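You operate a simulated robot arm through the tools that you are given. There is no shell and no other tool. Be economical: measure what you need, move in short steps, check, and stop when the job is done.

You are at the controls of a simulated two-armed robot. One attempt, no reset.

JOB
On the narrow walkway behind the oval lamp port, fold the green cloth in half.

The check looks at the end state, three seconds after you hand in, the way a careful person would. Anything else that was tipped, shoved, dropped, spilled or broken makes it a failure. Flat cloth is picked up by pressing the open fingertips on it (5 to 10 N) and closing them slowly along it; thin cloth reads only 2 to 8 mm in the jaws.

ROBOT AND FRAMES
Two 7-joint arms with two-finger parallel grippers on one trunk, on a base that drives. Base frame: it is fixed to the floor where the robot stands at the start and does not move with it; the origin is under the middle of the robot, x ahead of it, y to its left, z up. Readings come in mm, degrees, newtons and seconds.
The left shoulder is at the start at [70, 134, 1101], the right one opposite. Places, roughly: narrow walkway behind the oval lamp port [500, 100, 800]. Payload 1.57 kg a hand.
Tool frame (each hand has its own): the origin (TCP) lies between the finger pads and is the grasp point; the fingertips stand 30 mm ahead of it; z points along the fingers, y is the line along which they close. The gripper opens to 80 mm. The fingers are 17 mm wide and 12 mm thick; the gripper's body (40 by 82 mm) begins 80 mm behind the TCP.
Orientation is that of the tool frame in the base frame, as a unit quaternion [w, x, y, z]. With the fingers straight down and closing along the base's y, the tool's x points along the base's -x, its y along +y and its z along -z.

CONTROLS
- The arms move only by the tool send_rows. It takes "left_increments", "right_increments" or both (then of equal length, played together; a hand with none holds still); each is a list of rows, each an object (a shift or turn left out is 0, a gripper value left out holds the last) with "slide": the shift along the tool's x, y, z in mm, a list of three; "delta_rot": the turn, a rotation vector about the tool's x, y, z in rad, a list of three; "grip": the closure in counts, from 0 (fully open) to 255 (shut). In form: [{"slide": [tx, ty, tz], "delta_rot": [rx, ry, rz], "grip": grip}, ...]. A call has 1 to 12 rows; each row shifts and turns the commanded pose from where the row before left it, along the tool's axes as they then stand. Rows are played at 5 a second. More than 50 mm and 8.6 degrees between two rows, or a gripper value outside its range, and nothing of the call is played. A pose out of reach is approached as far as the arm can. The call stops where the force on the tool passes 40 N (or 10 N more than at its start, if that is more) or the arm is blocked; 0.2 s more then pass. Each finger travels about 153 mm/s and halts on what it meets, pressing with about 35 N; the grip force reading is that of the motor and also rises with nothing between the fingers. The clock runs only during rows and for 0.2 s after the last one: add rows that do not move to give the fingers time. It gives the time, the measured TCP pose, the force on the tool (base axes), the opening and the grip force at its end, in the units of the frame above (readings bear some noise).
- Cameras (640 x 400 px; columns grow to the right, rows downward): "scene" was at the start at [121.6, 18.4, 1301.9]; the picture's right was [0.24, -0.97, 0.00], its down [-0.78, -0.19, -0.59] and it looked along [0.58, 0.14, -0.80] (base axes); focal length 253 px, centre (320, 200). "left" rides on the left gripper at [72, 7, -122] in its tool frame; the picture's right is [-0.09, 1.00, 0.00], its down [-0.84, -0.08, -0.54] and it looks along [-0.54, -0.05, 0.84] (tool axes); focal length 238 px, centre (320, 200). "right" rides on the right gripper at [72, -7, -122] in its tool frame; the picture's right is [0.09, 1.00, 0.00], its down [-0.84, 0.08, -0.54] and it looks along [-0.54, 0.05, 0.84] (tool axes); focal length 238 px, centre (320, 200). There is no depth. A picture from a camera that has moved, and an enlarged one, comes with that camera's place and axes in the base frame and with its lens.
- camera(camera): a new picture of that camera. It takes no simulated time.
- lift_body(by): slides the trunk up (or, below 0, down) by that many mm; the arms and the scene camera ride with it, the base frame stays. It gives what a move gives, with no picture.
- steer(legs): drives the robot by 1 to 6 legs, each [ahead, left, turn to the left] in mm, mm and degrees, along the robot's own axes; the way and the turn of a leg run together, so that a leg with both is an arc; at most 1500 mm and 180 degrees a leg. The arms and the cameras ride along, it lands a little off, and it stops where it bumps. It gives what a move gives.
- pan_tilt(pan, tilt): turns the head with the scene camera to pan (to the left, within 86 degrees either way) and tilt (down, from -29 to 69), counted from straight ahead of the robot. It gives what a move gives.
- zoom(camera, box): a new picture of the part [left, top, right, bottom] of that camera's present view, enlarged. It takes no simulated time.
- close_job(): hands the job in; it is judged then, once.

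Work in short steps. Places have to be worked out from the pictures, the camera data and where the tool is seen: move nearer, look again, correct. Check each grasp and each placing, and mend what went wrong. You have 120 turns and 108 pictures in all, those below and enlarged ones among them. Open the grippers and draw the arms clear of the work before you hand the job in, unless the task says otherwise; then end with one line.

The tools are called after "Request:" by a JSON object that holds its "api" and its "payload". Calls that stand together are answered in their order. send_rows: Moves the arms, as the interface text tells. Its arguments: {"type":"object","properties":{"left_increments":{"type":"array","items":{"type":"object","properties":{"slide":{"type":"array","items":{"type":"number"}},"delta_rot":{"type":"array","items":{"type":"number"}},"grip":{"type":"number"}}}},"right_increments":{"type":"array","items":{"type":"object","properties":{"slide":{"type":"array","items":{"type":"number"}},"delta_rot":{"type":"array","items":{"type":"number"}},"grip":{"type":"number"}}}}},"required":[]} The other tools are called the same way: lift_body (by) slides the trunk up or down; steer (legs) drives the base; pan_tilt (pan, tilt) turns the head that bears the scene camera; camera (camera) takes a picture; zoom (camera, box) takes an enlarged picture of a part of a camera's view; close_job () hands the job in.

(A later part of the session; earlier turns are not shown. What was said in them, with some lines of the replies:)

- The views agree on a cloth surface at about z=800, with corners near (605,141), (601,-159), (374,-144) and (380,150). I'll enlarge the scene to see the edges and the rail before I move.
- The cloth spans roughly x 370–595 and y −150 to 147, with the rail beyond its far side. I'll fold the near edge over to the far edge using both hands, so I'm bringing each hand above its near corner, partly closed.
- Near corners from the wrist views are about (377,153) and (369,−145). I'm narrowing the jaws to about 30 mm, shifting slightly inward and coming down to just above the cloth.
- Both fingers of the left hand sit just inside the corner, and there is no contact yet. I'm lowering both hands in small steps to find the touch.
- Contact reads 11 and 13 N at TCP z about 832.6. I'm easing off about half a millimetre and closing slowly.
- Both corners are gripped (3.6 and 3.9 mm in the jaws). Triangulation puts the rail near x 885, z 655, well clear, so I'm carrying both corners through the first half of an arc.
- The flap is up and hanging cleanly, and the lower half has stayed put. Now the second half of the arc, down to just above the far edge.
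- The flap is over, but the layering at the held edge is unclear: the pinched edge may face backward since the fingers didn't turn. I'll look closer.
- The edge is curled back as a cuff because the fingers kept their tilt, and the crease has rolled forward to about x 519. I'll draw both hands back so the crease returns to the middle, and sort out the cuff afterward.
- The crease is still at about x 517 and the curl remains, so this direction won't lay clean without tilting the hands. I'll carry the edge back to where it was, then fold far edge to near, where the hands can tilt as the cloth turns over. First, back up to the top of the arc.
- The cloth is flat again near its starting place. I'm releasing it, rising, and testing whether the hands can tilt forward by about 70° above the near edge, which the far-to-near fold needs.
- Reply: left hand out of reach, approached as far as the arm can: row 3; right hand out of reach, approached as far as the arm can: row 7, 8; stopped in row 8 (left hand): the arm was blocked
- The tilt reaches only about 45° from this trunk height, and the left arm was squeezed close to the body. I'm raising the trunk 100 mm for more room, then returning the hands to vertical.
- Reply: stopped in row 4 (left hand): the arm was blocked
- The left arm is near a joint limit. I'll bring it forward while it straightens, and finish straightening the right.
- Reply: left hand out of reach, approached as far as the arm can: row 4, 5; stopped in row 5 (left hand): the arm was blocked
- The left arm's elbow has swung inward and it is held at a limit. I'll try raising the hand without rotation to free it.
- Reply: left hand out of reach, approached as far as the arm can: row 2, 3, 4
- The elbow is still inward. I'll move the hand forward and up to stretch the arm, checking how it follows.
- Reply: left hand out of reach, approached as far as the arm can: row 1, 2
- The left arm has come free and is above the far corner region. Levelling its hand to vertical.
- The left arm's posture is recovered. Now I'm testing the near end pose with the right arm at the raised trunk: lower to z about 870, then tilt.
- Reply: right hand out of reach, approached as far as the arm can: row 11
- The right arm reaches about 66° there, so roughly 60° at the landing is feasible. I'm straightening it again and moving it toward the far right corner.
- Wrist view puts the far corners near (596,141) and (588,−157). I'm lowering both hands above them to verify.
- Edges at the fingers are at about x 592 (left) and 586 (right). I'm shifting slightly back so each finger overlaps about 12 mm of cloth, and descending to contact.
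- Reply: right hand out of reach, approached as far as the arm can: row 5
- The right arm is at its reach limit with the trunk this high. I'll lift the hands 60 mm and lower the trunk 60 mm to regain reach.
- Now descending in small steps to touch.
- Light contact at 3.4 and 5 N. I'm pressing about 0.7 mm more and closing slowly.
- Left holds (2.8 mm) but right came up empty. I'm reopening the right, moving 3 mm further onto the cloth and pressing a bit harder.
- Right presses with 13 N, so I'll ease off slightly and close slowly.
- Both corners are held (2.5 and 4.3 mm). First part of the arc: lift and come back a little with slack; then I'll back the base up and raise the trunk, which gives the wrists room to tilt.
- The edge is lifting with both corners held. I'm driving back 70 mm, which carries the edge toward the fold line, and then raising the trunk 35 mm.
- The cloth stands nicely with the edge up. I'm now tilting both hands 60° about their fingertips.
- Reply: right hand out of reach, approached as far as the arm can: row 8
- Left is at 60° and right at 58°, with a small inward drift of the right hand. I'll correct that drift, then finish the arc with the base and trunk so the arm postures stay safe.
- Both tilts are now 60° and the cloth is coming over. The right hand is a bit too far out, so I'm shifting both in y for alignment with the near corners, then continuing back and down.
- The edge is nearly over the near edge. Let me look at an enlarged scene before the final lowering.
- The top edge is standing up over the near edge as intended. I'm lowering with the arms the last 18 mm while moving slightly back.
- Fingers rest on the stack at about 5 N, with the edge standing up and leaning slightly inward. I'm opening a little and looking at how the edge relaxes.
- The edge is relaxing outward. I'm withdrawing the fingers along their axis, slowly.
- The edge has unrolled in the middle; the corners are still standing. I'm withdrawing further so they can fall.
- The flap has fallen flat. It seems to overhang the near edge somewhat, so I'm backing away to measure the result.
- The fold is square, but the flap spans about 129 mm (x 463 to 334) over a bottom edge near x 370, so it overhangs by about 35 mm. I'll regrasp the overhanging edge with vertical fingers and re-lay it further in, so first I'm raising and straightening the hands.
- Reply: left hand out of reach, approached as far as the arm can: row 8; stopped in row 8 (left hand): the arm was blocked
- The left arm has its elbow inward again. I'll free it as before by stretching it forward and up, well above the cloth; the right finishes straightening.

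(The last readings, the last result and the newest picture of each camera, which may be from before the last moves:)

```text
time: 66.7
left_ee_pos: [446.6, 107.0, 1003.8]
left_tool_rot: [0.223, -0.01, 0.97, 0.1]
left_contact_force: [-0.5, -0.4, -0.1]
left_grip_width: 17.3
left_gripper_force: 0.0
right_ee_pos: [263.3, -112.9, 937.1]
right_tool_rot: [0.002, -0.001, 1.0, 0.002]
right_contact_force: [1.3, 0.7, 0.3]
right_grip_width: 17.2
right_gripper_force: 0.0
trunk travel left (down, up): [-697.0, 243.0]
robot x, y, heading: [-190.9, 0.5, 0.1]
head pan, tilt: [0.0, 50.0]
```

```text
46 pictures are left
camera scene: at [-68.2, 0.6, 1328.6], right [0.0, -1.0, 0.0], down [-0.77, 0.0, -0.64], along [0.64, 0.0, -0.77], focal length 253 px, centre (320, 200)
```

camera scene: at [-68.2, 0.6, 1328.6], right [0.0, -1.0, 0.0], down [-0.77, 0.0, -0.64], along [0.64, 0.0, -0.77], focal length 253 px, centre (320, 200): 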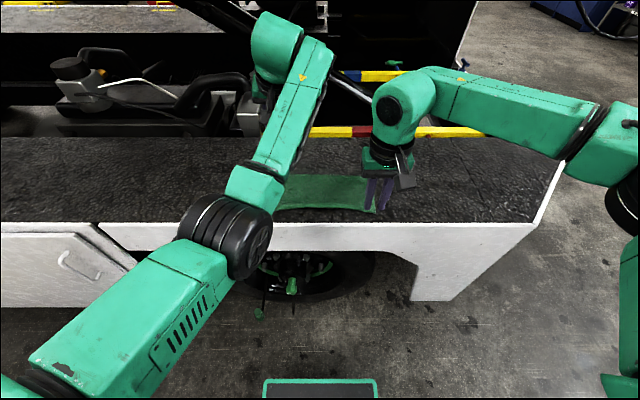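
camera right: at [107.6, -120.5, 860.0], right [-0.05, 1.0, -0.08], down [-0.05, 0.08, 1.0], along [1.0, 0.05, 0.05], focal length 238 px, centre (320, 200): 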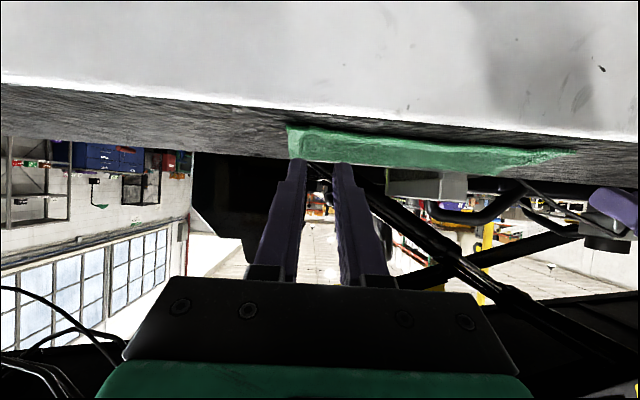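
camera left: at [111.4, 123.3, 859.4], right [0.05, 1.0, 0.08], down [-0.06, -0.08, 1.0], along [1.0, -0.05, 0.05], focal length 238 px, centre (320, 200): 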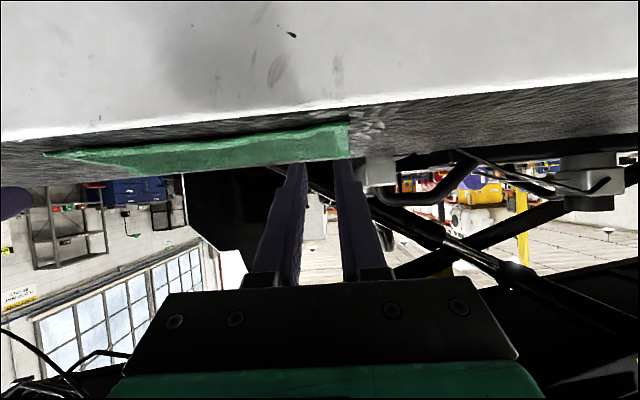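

Now it is free; levelling the left hand to vertical and bringing it back over the near-left corner.

Request:
{"api": "send_rows", "payload": {"left_increments": [{"delta_rot": [0.05, 0.1115, 0.005]}, {"delta_rot": [0.05, 0.1115, 0.005]}, {"delta_rot": [0.05, 0.1115, 0.005]}, {"delta_rot": [0.05, 0.1115, 0.005]}, {"slide": [20, 0, 10], "grip": 159}, {"slide": [25, 0, 20]}, {"slide": [25, 0, 20]}, {"slide": [25, 2, 20]}, {}], "right_increments": [{"slide": [-20, 0, 0], "grip": 159}, {"slide": [-20, 0, 0]}, {"slide": [-20, 0, 0]}, {"slide": [-15, 0, 0]}, {}, {}, {}, {}, {}]}}

Request:
{"api": "camera", "payload": {"camera": "scene"}}

Request:
{"api": "camera", "payload": {"camera": "left"}}

Request:
{"api": "camera", "payload": {"camera": "right"}}

```text
time: 68.7
left_ee_pos: [362.5, 112.8, 915.7]
left_tool_rot: [0.099, 0.015, 0.994, 0.046]
left_contact_force: [-1.2, -0.3, -0.6]
left_grip_width: 30.0
left_gripper_force: 0.0
left hand out of reach, approached as far as the arm can: row 2, 3, 4
right_ee_pos: [339.7, -113.6, 938.2]
right_tool_rot: [0.002, 0.0, 1.0, 0.002]
right_contact_force: [-0.7, -0.1, 1.0]
right_grip_width: 30.0
right_gripper_force: 0.0
trunk travel left (down, up): [-697.0, 243.0]
robot x, y, heading: [-192.8, 0.6, 0.1]
head pan, tilt: [0.0, 50.0]
```

```text
45 pictures are left
camera scene: at [-67.8, 0.5, 1328.5], right [0.0, -1.0, 0.0], down [-0.77, 0.0, -0.64], along [0.64, 0.0, -0.77], focal length 253 px, centre (320, 200)
```

scene: 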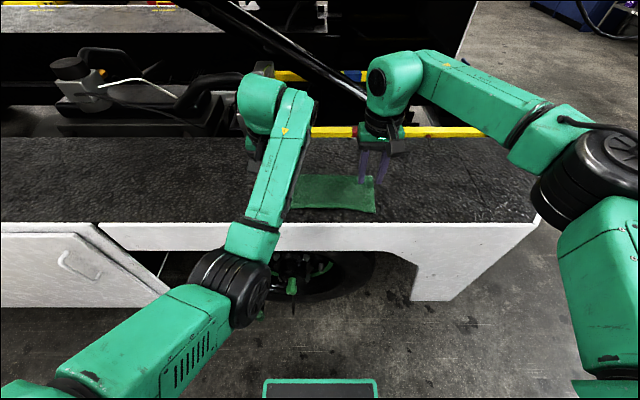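

```text
44 pictures are left
camera left: at [265.6, 111.5, 1020.7], right [0.11, 0.99, 0.11], down [0.71, -0.16, 0.69], along [0.7, 0.0, -0.72], focal length 238 px, centre (320, 200)
```

left: 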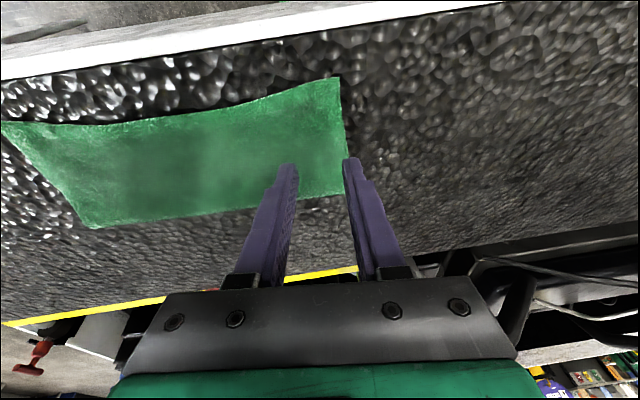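

```text
43 pictures are left
camera right: at [267.0, -121.4, 1059.3], right [-0.09, 1.0, 0.0], down [0.84, 0.08, 0.54], along [0.54, 0.05, -0.84], focal length 238 px, centre (320, 200)
```

right: 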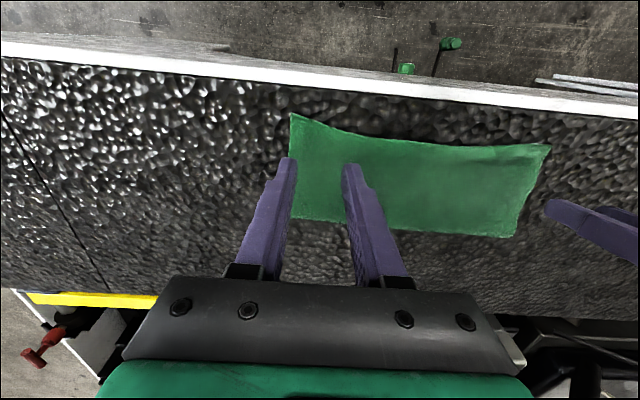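

The left hand is still about 13° off and its elbow not fully back out. I'm stretching it forward again while levelling.

Request:
{"api": "send_rows", "payload": {"left_increments": [{"slide": [-25, 0, -5]}, {"slide": [-25, 0, -5]}, {"slide": [-15, 0, 0], "delta_rot": [0.023, 0.05, -0.0075]}, {"delta_rot": [0.023, 0.05, -0.0075]}, {"delta_rot": [0.023, 0.05, -0.0075]}, {"delta_rot": [0.023, 0.05, -0.0075]}, {}]}}

Request:
{"api": "camera", "payload": {"camera": "scene"}}

```text
time: 70.3
left_ee_pos: [410.2, 122.3, 939.8]
left_tool_rot: [0.001, 0.0, 1.0, 0.0]
left_contact_force: [-0.1, 0.0, -0.2]
left_grip_width: 30.2
left_gripper_force: 0.1
left hand out of reach, approached as far as the arm can: row 5, 6
right_ee_pos: [338.8, -114.5, 936.8]
right_tool_rot: [0.001, 0.0, 1.0, 0.001]
right_contact_force: [0.4, 0.1, -0.1]
right_grip_width: 30.0
right_gripper_force: 0.0
trunk travel left (down, up): [-697.0, 243.0]
robot x, y, heading: [-193.7, -2.6, 0.2]
head pan, tilt: [0.0, 50.0]
```

```text
42 pictures are left
camera scene: at [-68.2, -0.1, 1328.5], right [0.0, -1.0, 0.0], down [-0.77, 0.0, -0.64], along [0.64, 0.0, -0.77], focal length 253 px, centre (320, 200)
```

scene: 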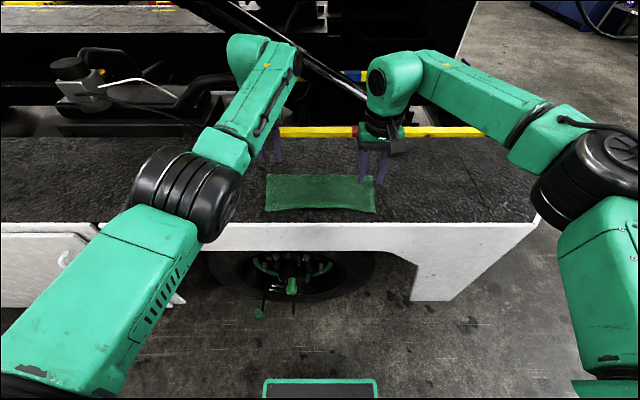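

Left is vertical with a good posture again. Corners are at about (336,144) and (327,−147); moving both hands to just above them.

Request:
{"api": "send_rows", "payload": {"left_increments": [{"slide": [17, -4, 10]}, {"slide": [17, -4, 18]}, {"slide": [16, -3, 20]}, {"slide": [16, -3, 22]}, {}], "right_increments": [{"slide": [0, 3, 10]}, {"slide": [0, 0, 18]}, {"slide": [0, 0, 19]}, {"slide": [0, 0, 20]}, {}]}}

Request:
{"api": "camera", "payload": {"camera": "left"}}

Request:
{"api": "camera", "payload": {"camera": "right"}}

```text
time: 71.5
left_ee_pos: [344.4, 107.3, 868.9]
left_tool_rot: [0.0, -0.001, 1.0, 0.0]
left_contact_force: [1.1, 0.1, -0.4]
left_grip_width: 29.7
left_gripper_force: 0.0
right_ee_pos: [338.3, -109.7, 869.5]
right_tool_rot: [0.002, 0.0, 1.0, 0.001]
right_contact_force: [0.8, 0.0, -0.2]
right_grip_width: 29.9
right_gripper_force: 0.1
trunk travel left (down, up): [-697.0, 243.0]
robot x, y, heading: [-195.0, 2.7, -0.0]
head pan, tilt: [0.0, 50.0]
```

```text
41 pictures are left
camera left: at [271.5, 114.6, 990.6], right [0.09, 1.0, 0.0], down [0.84, -0.08, 0.54], along [0.54, -0.05, -0.84], focal length 238 px, centre (320, 200)
```

left: 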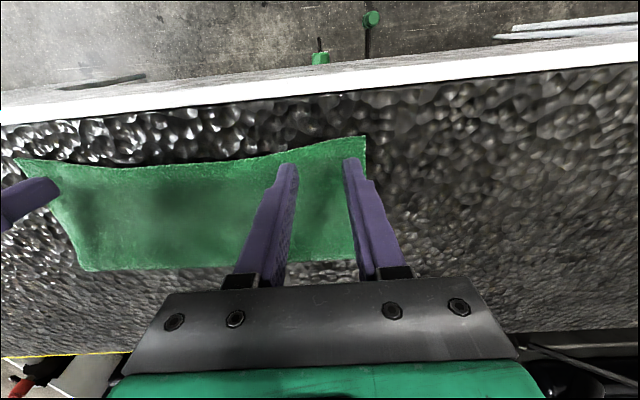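

```text
40 pictures are left
camera right: at [266.8, -117.7, 991.7], right [-0.09, 1.0, 0.0], down [0.84, 0.08, 0.54], along [0.54, 0.05, -0.84], focal length 238 px, centre (320, 200)
```

right: 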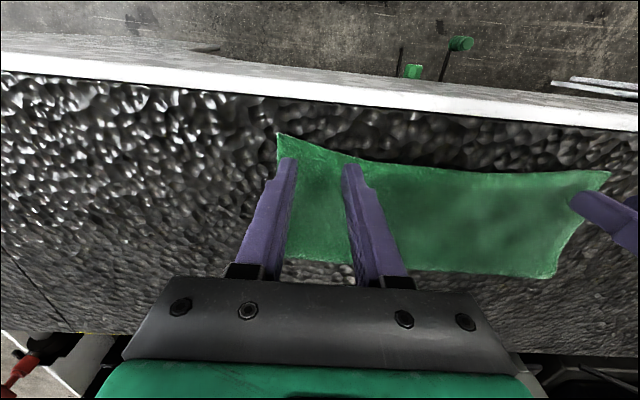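

The edge curves in to about x 342 at the fingers, so I'm shifting inward a few millimetres and descending to contact.

Request:
{"api": "send_rows", "payload": {"left_increments": [{"slide": [-4, 2, 15]}, {"slide": [0, 0, 13]}, {"slide": [0, 0, 5]}, {"slide": [0, 0, 2]}, {"slide": [0, 0, 1.5]}, {}], "right_increments": [{"slide": [-7, -1, 15]}, {"slide": [0, 0, 13]}, {"slide": [0, 0, 5]}, {"slide": [0, 0, 2]}, {"slide": [0, 0, 1.5]}, {}]}}

```text
time: 72.9
left_ee_pos: [349.1, 109.5, 834.3]
left_tool_rot: [0.001, 0.0, 1.0, -0.001]
left_contact_force: [0.5, -0.3, 2.5]
left_grip_width: 30.1
left_gripper_force: 0.1
right_ee_pos: [346.8, -112.1, 833.6]
right_tool_rot: [0.002, 0.0, 1.0, 0.002]
right_contact_force: [-0.6, -0.5, 3.0]
right_grip_width: 30.1
right_gripper_force: 0.2
trunk travel left (down, up): [-697.0, 243.0]
robot x, y, heading: [-195.9, -3.9, 0.1]
head pan, tilt: [0.0, 50.0]
```

Touching lightly; pressing 1.3 mm more and closing slowly.

Request:
{"api": "send_rows", "payload": {"left_increments": [{"slide": [0, 0, 1.3]}, {"grip": 169}, {"grip": 179}, {"grip": 189}, {"grip": 199}, {"grip": 209}, {"grip": 219}, {"grip": 229}, {"grip": 240}, {"grip": 255}, {}, {}], "right_increments": [{"slide": [0, 0, 1.3]}, {"grip": 169}, {"grip": 179}, {"grip": 189}, {"grip": 199}, {"grip": 209}, {"grip": 219}, {"grip": 229}, {"grip": 240}, {"grip": 255}, {}, {}]}}

Request:
{"api": "camera", "payload": {"camera": "left"}}

Request:
{"api": "camera", "payload": {"camera": "right"}}

```text
time: 75.5
left_ee_pos: [348.3, 108.3, 833.3]
left_tool_rot: [0.002, 0.0, 1.0, -0.001]
left_contact_force: [0.1, -14.2, 6.6]
left_grip_width: 4.1
left_gripper_force: 24.7
right_ee_pos: [344.2, -110.4, 833.4]
right_tool_rot: [0.003, 0.0, 1.0, 0.002]
right_contact_force: [0.1, 15.0, 5.4]
right_grip_width: 4.0
right_gripper_force: 24.6
trunk travel left (down, up): [-697.0, 243.0]
robot x, y, heading: [-196.2, -0.4, 0.2]
head pan, tilt: [0.0, 50.0]
```

```text
39 pictures are left
camera left: at [274.2, 116.0, 954.3], right [0.09, 1.0, 0.0], down [0.84, -0.08, 0.54], along [0.54, -0.05, -0.84], focal length 238 px, centre (320, 200)
```

left: 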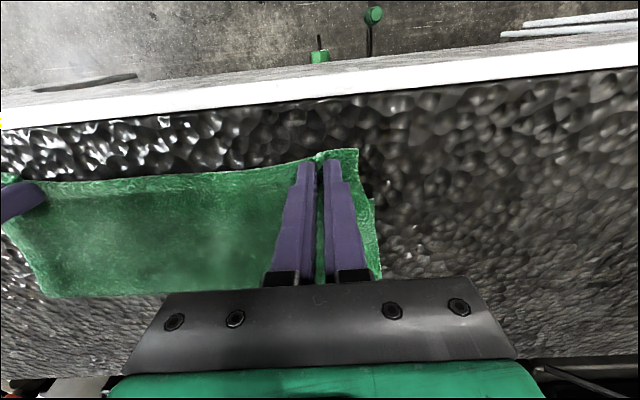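

```text
38 pictures are left
camera right: at [272.2, -117.9, 955.7], right [-0.09, 1.0, 0.0], down [0.83, 0.08, 0.55], along [0.54, 0.05, -0.84], focal length 238 px, centre (320, 200)
```

right: 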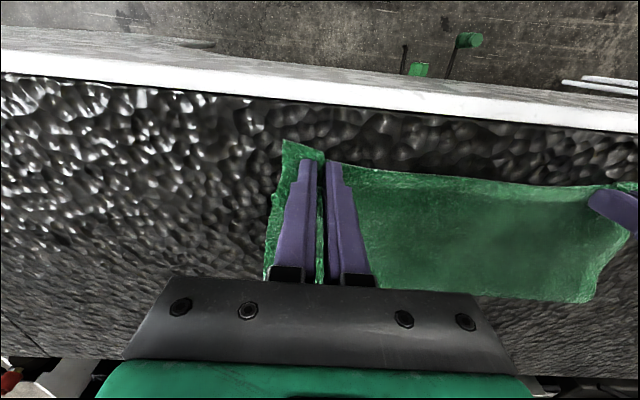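

Both gripped at 4 mm, with the bottom layer's near edge visible at about x 373. I'm easing the tension by moving the hands together slightly, then lifting and moving in.

Request:
{"api": "send_rows", "payload": {"left_increments": [{"slide": [0, -2, -8]}, {"slide": [-1, -1, -12]}, {"slide": [-3, 0, -12]}, {"slide": [-5, 0, -12]}, {"slide": [-7, 0, -10]}, {"slide": [-8, 0, -6]}, {}], "right_increments": [{"slide": [0, 2, -8]}, {"slide": [-1, 1, -12]}, {"slide": [-3, 0, -12]}, {"slide": [-5, 0, -12]}, {"slide": [-7, 0, -10]}, {"slide": [-8, 0, -6]}, {}]}}

Request:
{"api": "zoom", "payload": {"camera": "scene", "box": [240, 150, 400, 230]}}

Request:
{"api": "camera", "payload": {"camera": "left"}}

```text
time: 77.1
left_ee_pos: [373.8, 104.8, 892.4]
left_tool_rot: [0.0, 0.0, 1.0, 0.0]
left_contact_force: [-0.6, -7.9, 0.0]
left_grip_width: 3.8
left_gripper_force: 24.6
right_ee_pos: [369.6, -109.2, 892.1]
right_tool_rot: [0.001, 0.0, 1.0, 0.001]
right_contact_force: [0.7, 6.5, 0.1]
right_grip_width: 3.7
right_gripper_force: 24.5
trunk travel left (down, up): [-697.0, 243.0]
robot x, y, heading: [-197.8, -0.7, 0.2]
head pan, tilt: [0.0, 50.0]
```

```text
4.00 times, centred on (320, 190) of scene
camera zoom: at [-68.3, 0.4, 1328.6], right [0.0, -1.0, 0.0], down [-0.77, 0.0, -0.64], along [0.64, 0.0, -0.77], focal length 1011 px, centre (320, 240)
```

zoom: 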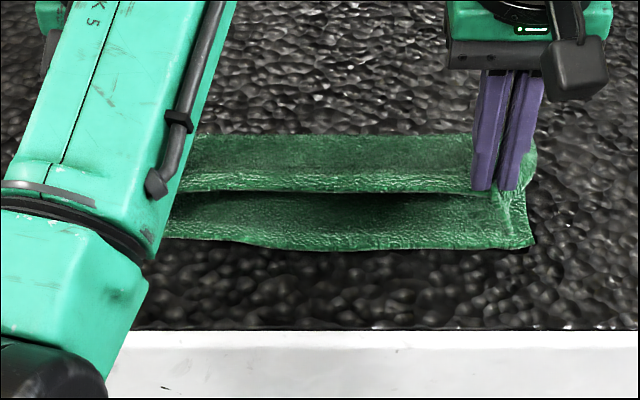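

```text
36 pictures are left
camera left: at [299.9, 113.0, 1013.4], right [0.09, 1.0, 0.0], down [0.84, -0.08, 0.54], along [0.54, -0.05, -0.84], focal length 238 px, centre (320, 200)
```

left: 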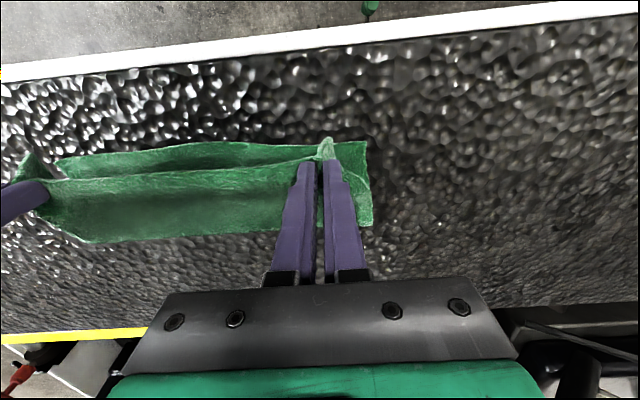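

The two layers are clearly separated, and the bottom edge is at about x 377 (left) and 369 (right). I'm raising a little further and forward, then lowering so the held edge lands on it.

Request:
{"api": "send_rows", "payload": {"left_increments": [{"slide": [-8, 0, -10]}, {"slide": [-9, 0, -6]}, {"slide": [-8, 0, 0]}, {}, {"slide": [0, 1, 10]}, {"slide": [3, 1, 12]}, {"slide": [4, 0, 14]}, {"slide": [4, 0, 14]}, {"slide": [3, 0, 12]}, {"slide": [2, 0, 8]}, {}], "right_increments": [{"slide": [-8, 0, -10]}, {"slide": [-9, 0, -6]}, {"slide": [-8, 0, 0]}, {}, {"slide": [0, -1, 10]}, {"slide": [3, -1, 12]}, {"slide": [4, 0, 14]}, {"slide": [4, 0, 14]}, {"slide": [4, 0, 12]}, {"slide": [3, 0, 8]}, {}]}}

Request:
{"api": "zoom", "payload": {"camera": "scene", "box": [240, 150, 400, 230]}}

Request:
{"api": "camera", "payload": {"camera": "left"}}

Request:
{"api": "camera", "payload": {"camera": "right"}}

```text
time: 79.5
left_ee_pos: [381.4, 107.2, 838.9]
left_tool_rot: [0.001, 0.001, 1.0, 0.0]
left_contact_force: [-0.6, -13.0, 4.1]
left_grip_width: 3.9
left_gripper_force: 24.7
right_ee_pos: [376.1, -110.7, 838.8]
right_tool_rot: [0.002, 0.0, 1.0, 0.002]
right_contact_force: [0.9, 11.1, 1.9]
right_grip_width: 3.9
right_gripper_force: 25.0
trunk travel left (down, up): [-697.0, 243.0]
robot x, y, heading: [-197.4, -1.2, 0.1]
head pan, tilt: [0.0, 50.0]
```

```text
4.00 times, centred on (320, 190) of scene
camera zoom: at [-69.0, 0.5, 1328.7], right [0.0, -1.0, 0.0], down [-0.77, 0.0, -0.64], along [0.64, 0.0, -0.77], focal length 1011 px, centre (320, 240)
```

zoom: 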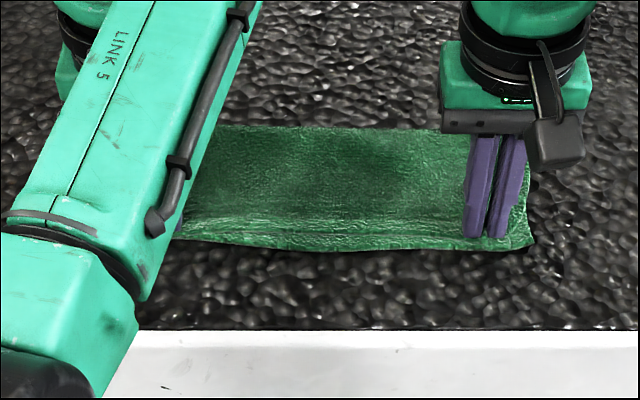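

```text
34 pictures are left
camera left: at [308.3, 115.4, 959.7], right [0.09, 1.0, 0.0], down [0.84, -0.08, 0.54], along [0.54, -0.05, -0.84], focal length 238 px, centre (320, 200)
```

left: 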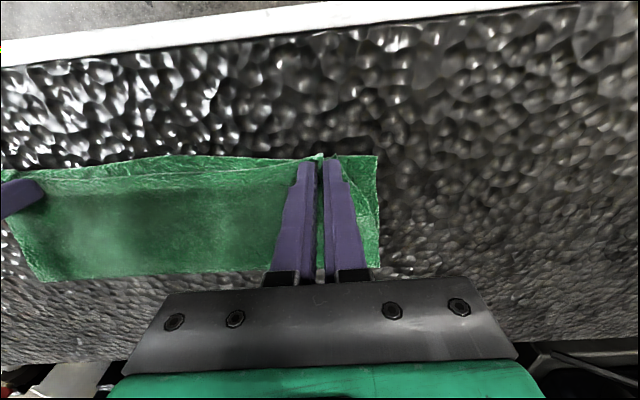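

```text
33 pictures are left
camera right: at [303.8, -117.5, 960.8], right [-0.09, 1.0, 0.0], down [0.83, 0.08, 0.55], along [0.54, 0.05, -0.84], focal length 238 px, centre (320, 200)
```

right: 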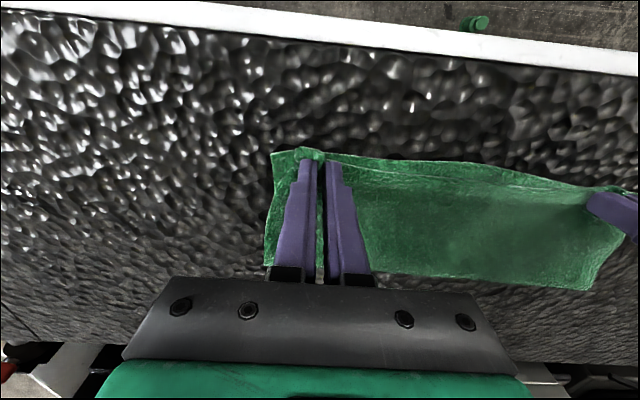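

Aligned to within about 10 mm, with the top edge slightly inside. I'll draw back 4 mm while setting down, then release.

Request:
{"api": "send_rows", "payload": {"left_increments": [{"slide": [2, -1, 1.5]}, {"slide": [2, -1, 1.5]}, {}, {"grip": 240}, {"grip": 220}, {"grip": 190}, {"grip": 160}, {}, {"slide": [0, 0, -10]}, {"slide": [0, 0, -25]}, {"slide": [0, 0, -25]}], "right_increments": [{"slide": [1.5, 1, 1.5]}, {"slide": [1.5, 1, 1.5]}, {}, {"grip": 240}, {"grip": 220}, {"grip": 190}, {"grip": 160}, {}, {"slide": [0, 0, -10]}, {"slide": [0, 0, -25]}, {"slide": [0, 0, -25]}]}}

Request:
{"api": "camera", "payload": {"camera": "left"}}

Request:
{"api": "camera", "payload": {"camera": "right"}}

Request:
{"api": "zoom", "payload": {"camera": "scene", "box": [240, 150, 400, 230]}}

```text
time: 81.9
left_ee_pos: [378.8, 107.4, 895.2]
left_tool_rot: [0.0, 0.001, 1.0, -0.001]
left_contact_force: [0.8, 0.0, 0.0]
left_grip_width: 29.8
left_gripper_force: 0.0
right_ee_pos: [373.6, -109.0, 895.7]
right_tool_rot: [0.001, 0.0, 1.0, 0.001]
right_contact_force: [-0.2, -0.4, -0.6]
right_grip_width: 29.8
right_gripper_force: 0.0
trunk travel left (down, up): [-697.0, 243.0]
robot x, y, heading: [-191.1, -1.0, -0.2]
head pan, tilt: [0.0, 50.0]
```

```text
32 pictures are left
camera left: at [304.7, 114.2, 1016.4], right [0.09, 1.0, 0.0], down [0.84, -0.08, 0.54], along [0.54, -0.05, -0.84], focal length 238 px, centre (320, 200)
```

left: 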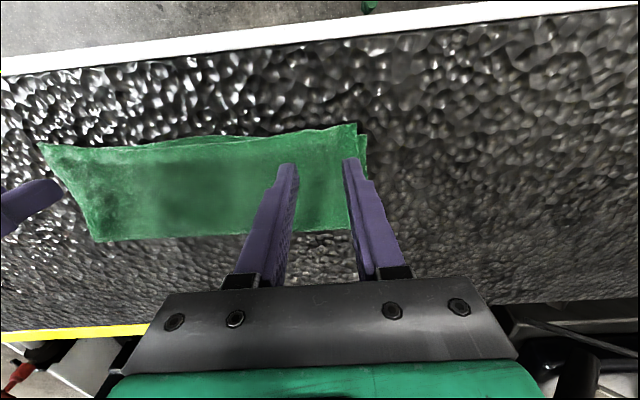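

```text
31 pictures are left
camera right: at [301.5, -116.0, 1017.9], right [-0.09, 1.0, 0.0], down [0.84, 0.08, 0.54], along [0.54, 0.05, -0.84], focal length 238 px, centre (320, 200)
```

right: 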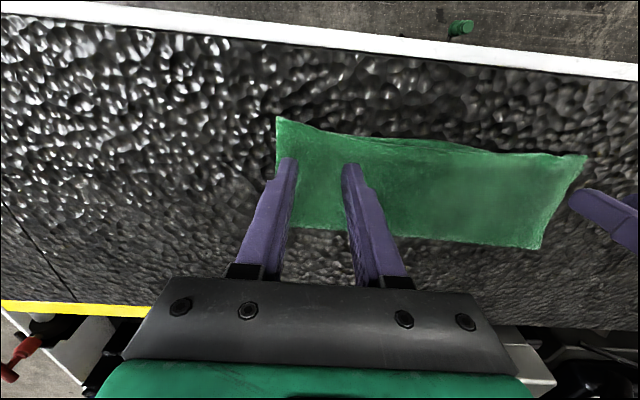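

```text
4.00 times, centred on (320, 190) of scene
camera zoom: at [-68.6, 0.6, 1328.5], right [0.0, -1.0, 0.0], down [-0.77, 0.0, -0.64], along [0.64, 0.0, -0.77], focal length 1011 px, centre (320, 240)
```

zoom: 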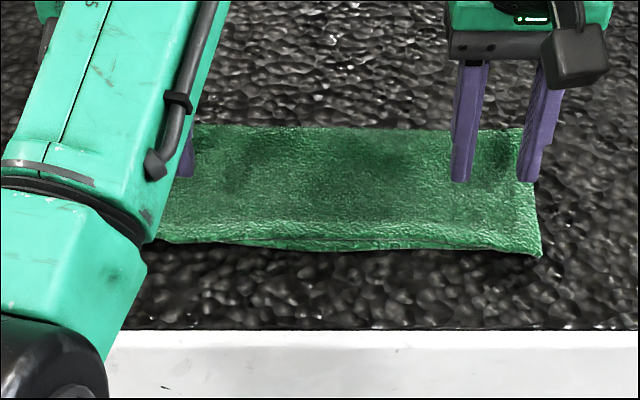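

The layers now match within about 10 mm at the corners and coincide in the middle. I'm raising the hands, opening them, backing off and taking a final look.

Request:
{"api": "send_rows", "payload": {"left_increments": [{"slide": [0, 0, -30], "grip": 0}, {"slide": [0, 0, -30]}, {}], "right_increments": [{"slide": [0, 0, -30], "grip": 0}, {"slide": [0, 0, -30]}, {}]}}

Request:
{"api": "steer", "payload": {"legs": [[-180, 0, 0]]}}

Request:
{"api": "camera", "payload": {"camera": "scene"}}

Request:
{"api": "camera", "payload": {"camera": "right"}}

Request:
{"api": "camera", "payload": {"camera": "left"}}

```text
time: 82.7
left_ee_pos: [379.6, 107.6, 955.3]
left_tool_rot: [0.0, -0.001, 1.0, 0.0]
left_contact_force: [0.2, 0.2, 0.6]
left_grip_width: 79.9
left_gripper_force: 0.1
right_ee_pos: [373.6, -109.2, 955.4]
right_tool_rot: [0.001, 0.0, 1.0, 0.001]
right_contact_force: [0.6, -0.1, 0.2]
right_grip_width: 80.1
right_gripper_force: 0.1
trunk travel left (down, up): [-697.0, 243.0]
robot x, y, heading: [-194.1, 1.3, -0.1]
head pan, tilt: [0.0, 50.0]
```

```text
time: 84.2
left_ee_pos: [200.0, 108.1, 954.5]
left_tool_rot: [0.0, 0.001, 1.0, 0.0]
left_contact_force: [0.7, -0.5, -0.5]
left_grip_width: 79.9
left_gripper_force: 0.0
right_ee_pos: [194.4, -109.3, 956.2]
right_tool_rot: [0.001, 0.001, 1.0, 0.001]
right_contact_force: [0.0, 0.8, -0.6]
right_grip_width: 79.8
right_gripper_force: 0.0
trunk travel left (down, up): [-697.0, 243.0]
robot x, y, heading: [-373.2, 0.1, -0.0]
head pan, tilt: [0.0, 50.0]
```

```text
29 pictures are left
camera scene: at [-247.1, 0.4, 1328.4], right [0.0, -1.0, 0.0], down [-0.77, 0.0, -0.64], along [0.64, 0.0, -0.77], focal length 253 px, centre (320, 200)
```

scene: 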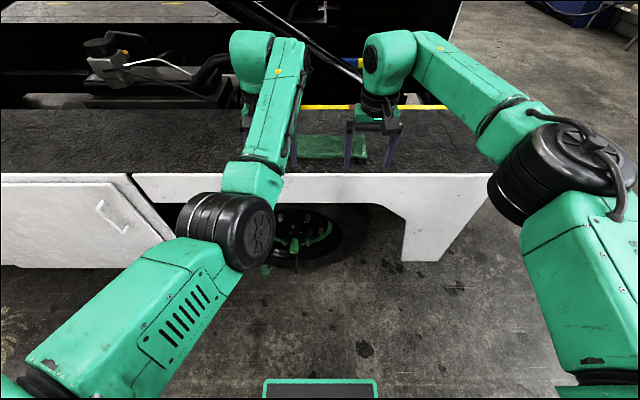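

```text
28 pictures are left
camera right: at [121.8, -115.5, 1077.4], right [-0.09, 1.0, 0.0], down [0.84, 0.08, 0.54], along [0.54, 0.05, -0.84], focal length 238 px, centre (320, 200)
```

right: 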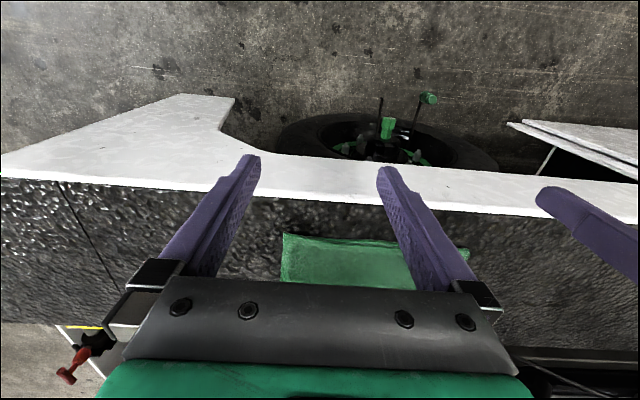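

```text
27 pictures are left
camera left: at [125.9, 114.0, 1075.8], right [0.09, 1.0, 0.0], down [0.84, -0.08, 0.54], along [0.54, -0.05, -0.84], focal length 238 px, centre (320, 200)
```

left: 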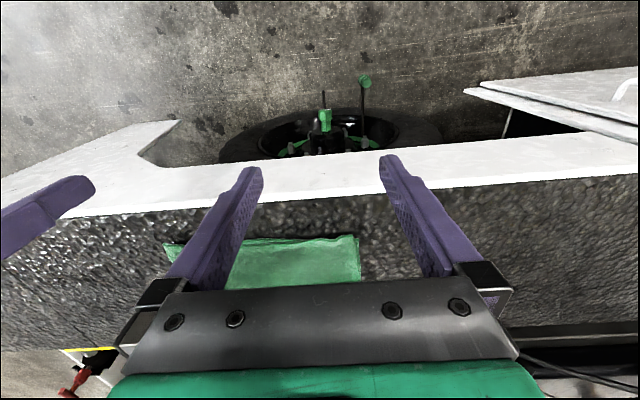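

One enlarged look at the settled cloth before I hand in.

Request:
{"api": "zoom", "payload": {"camera": "scene", "box": [270, 120, 390, 180]}}

Request:
{"api": "zoom", "payload": {"camera": "right", "box": [260, 210, 500, 310]}}

```text
5.33 times, centred on (330, 150) of scene
camera zoom: at [-247.1, 0.4, 1328.4], right [0.0, -1.0, 0.0], down [-0.77, 0.0, -0.64], along [0.64, 0.0, -0.77], focal length 1349 px, centre (267, 467)
```

zoom: 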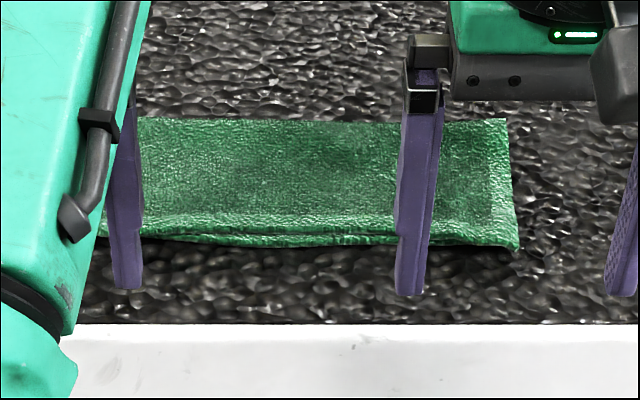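

```text
2.67 times, centred on (380, 260) of right
camera zoom: at [121.8, -115.5, 1077.4], right [-0.09, 1.0, 0.0], down [0.84, 0.08, 0.54], along [0.54, 0.05, -0.84], focal length 636 px, centre (160, 40)
```

zoom: 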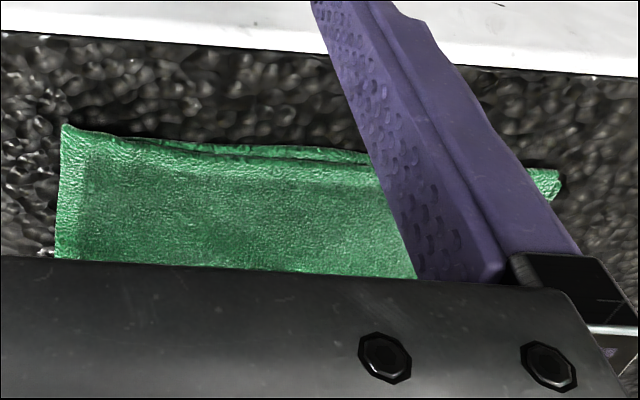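

The cloth lies flat and folded with its edges nearly coincident, nothing else was disturbed, and the grippers are open and clear. Handing in.

Request:
{"api": "close_job", "payload": {}}

```text
The job is handed in.
```

The green cloth is folded in half on the walkway, its far edge brought over onto its near edge; the layers meet in the middle and are about 10 mm off at the corners.
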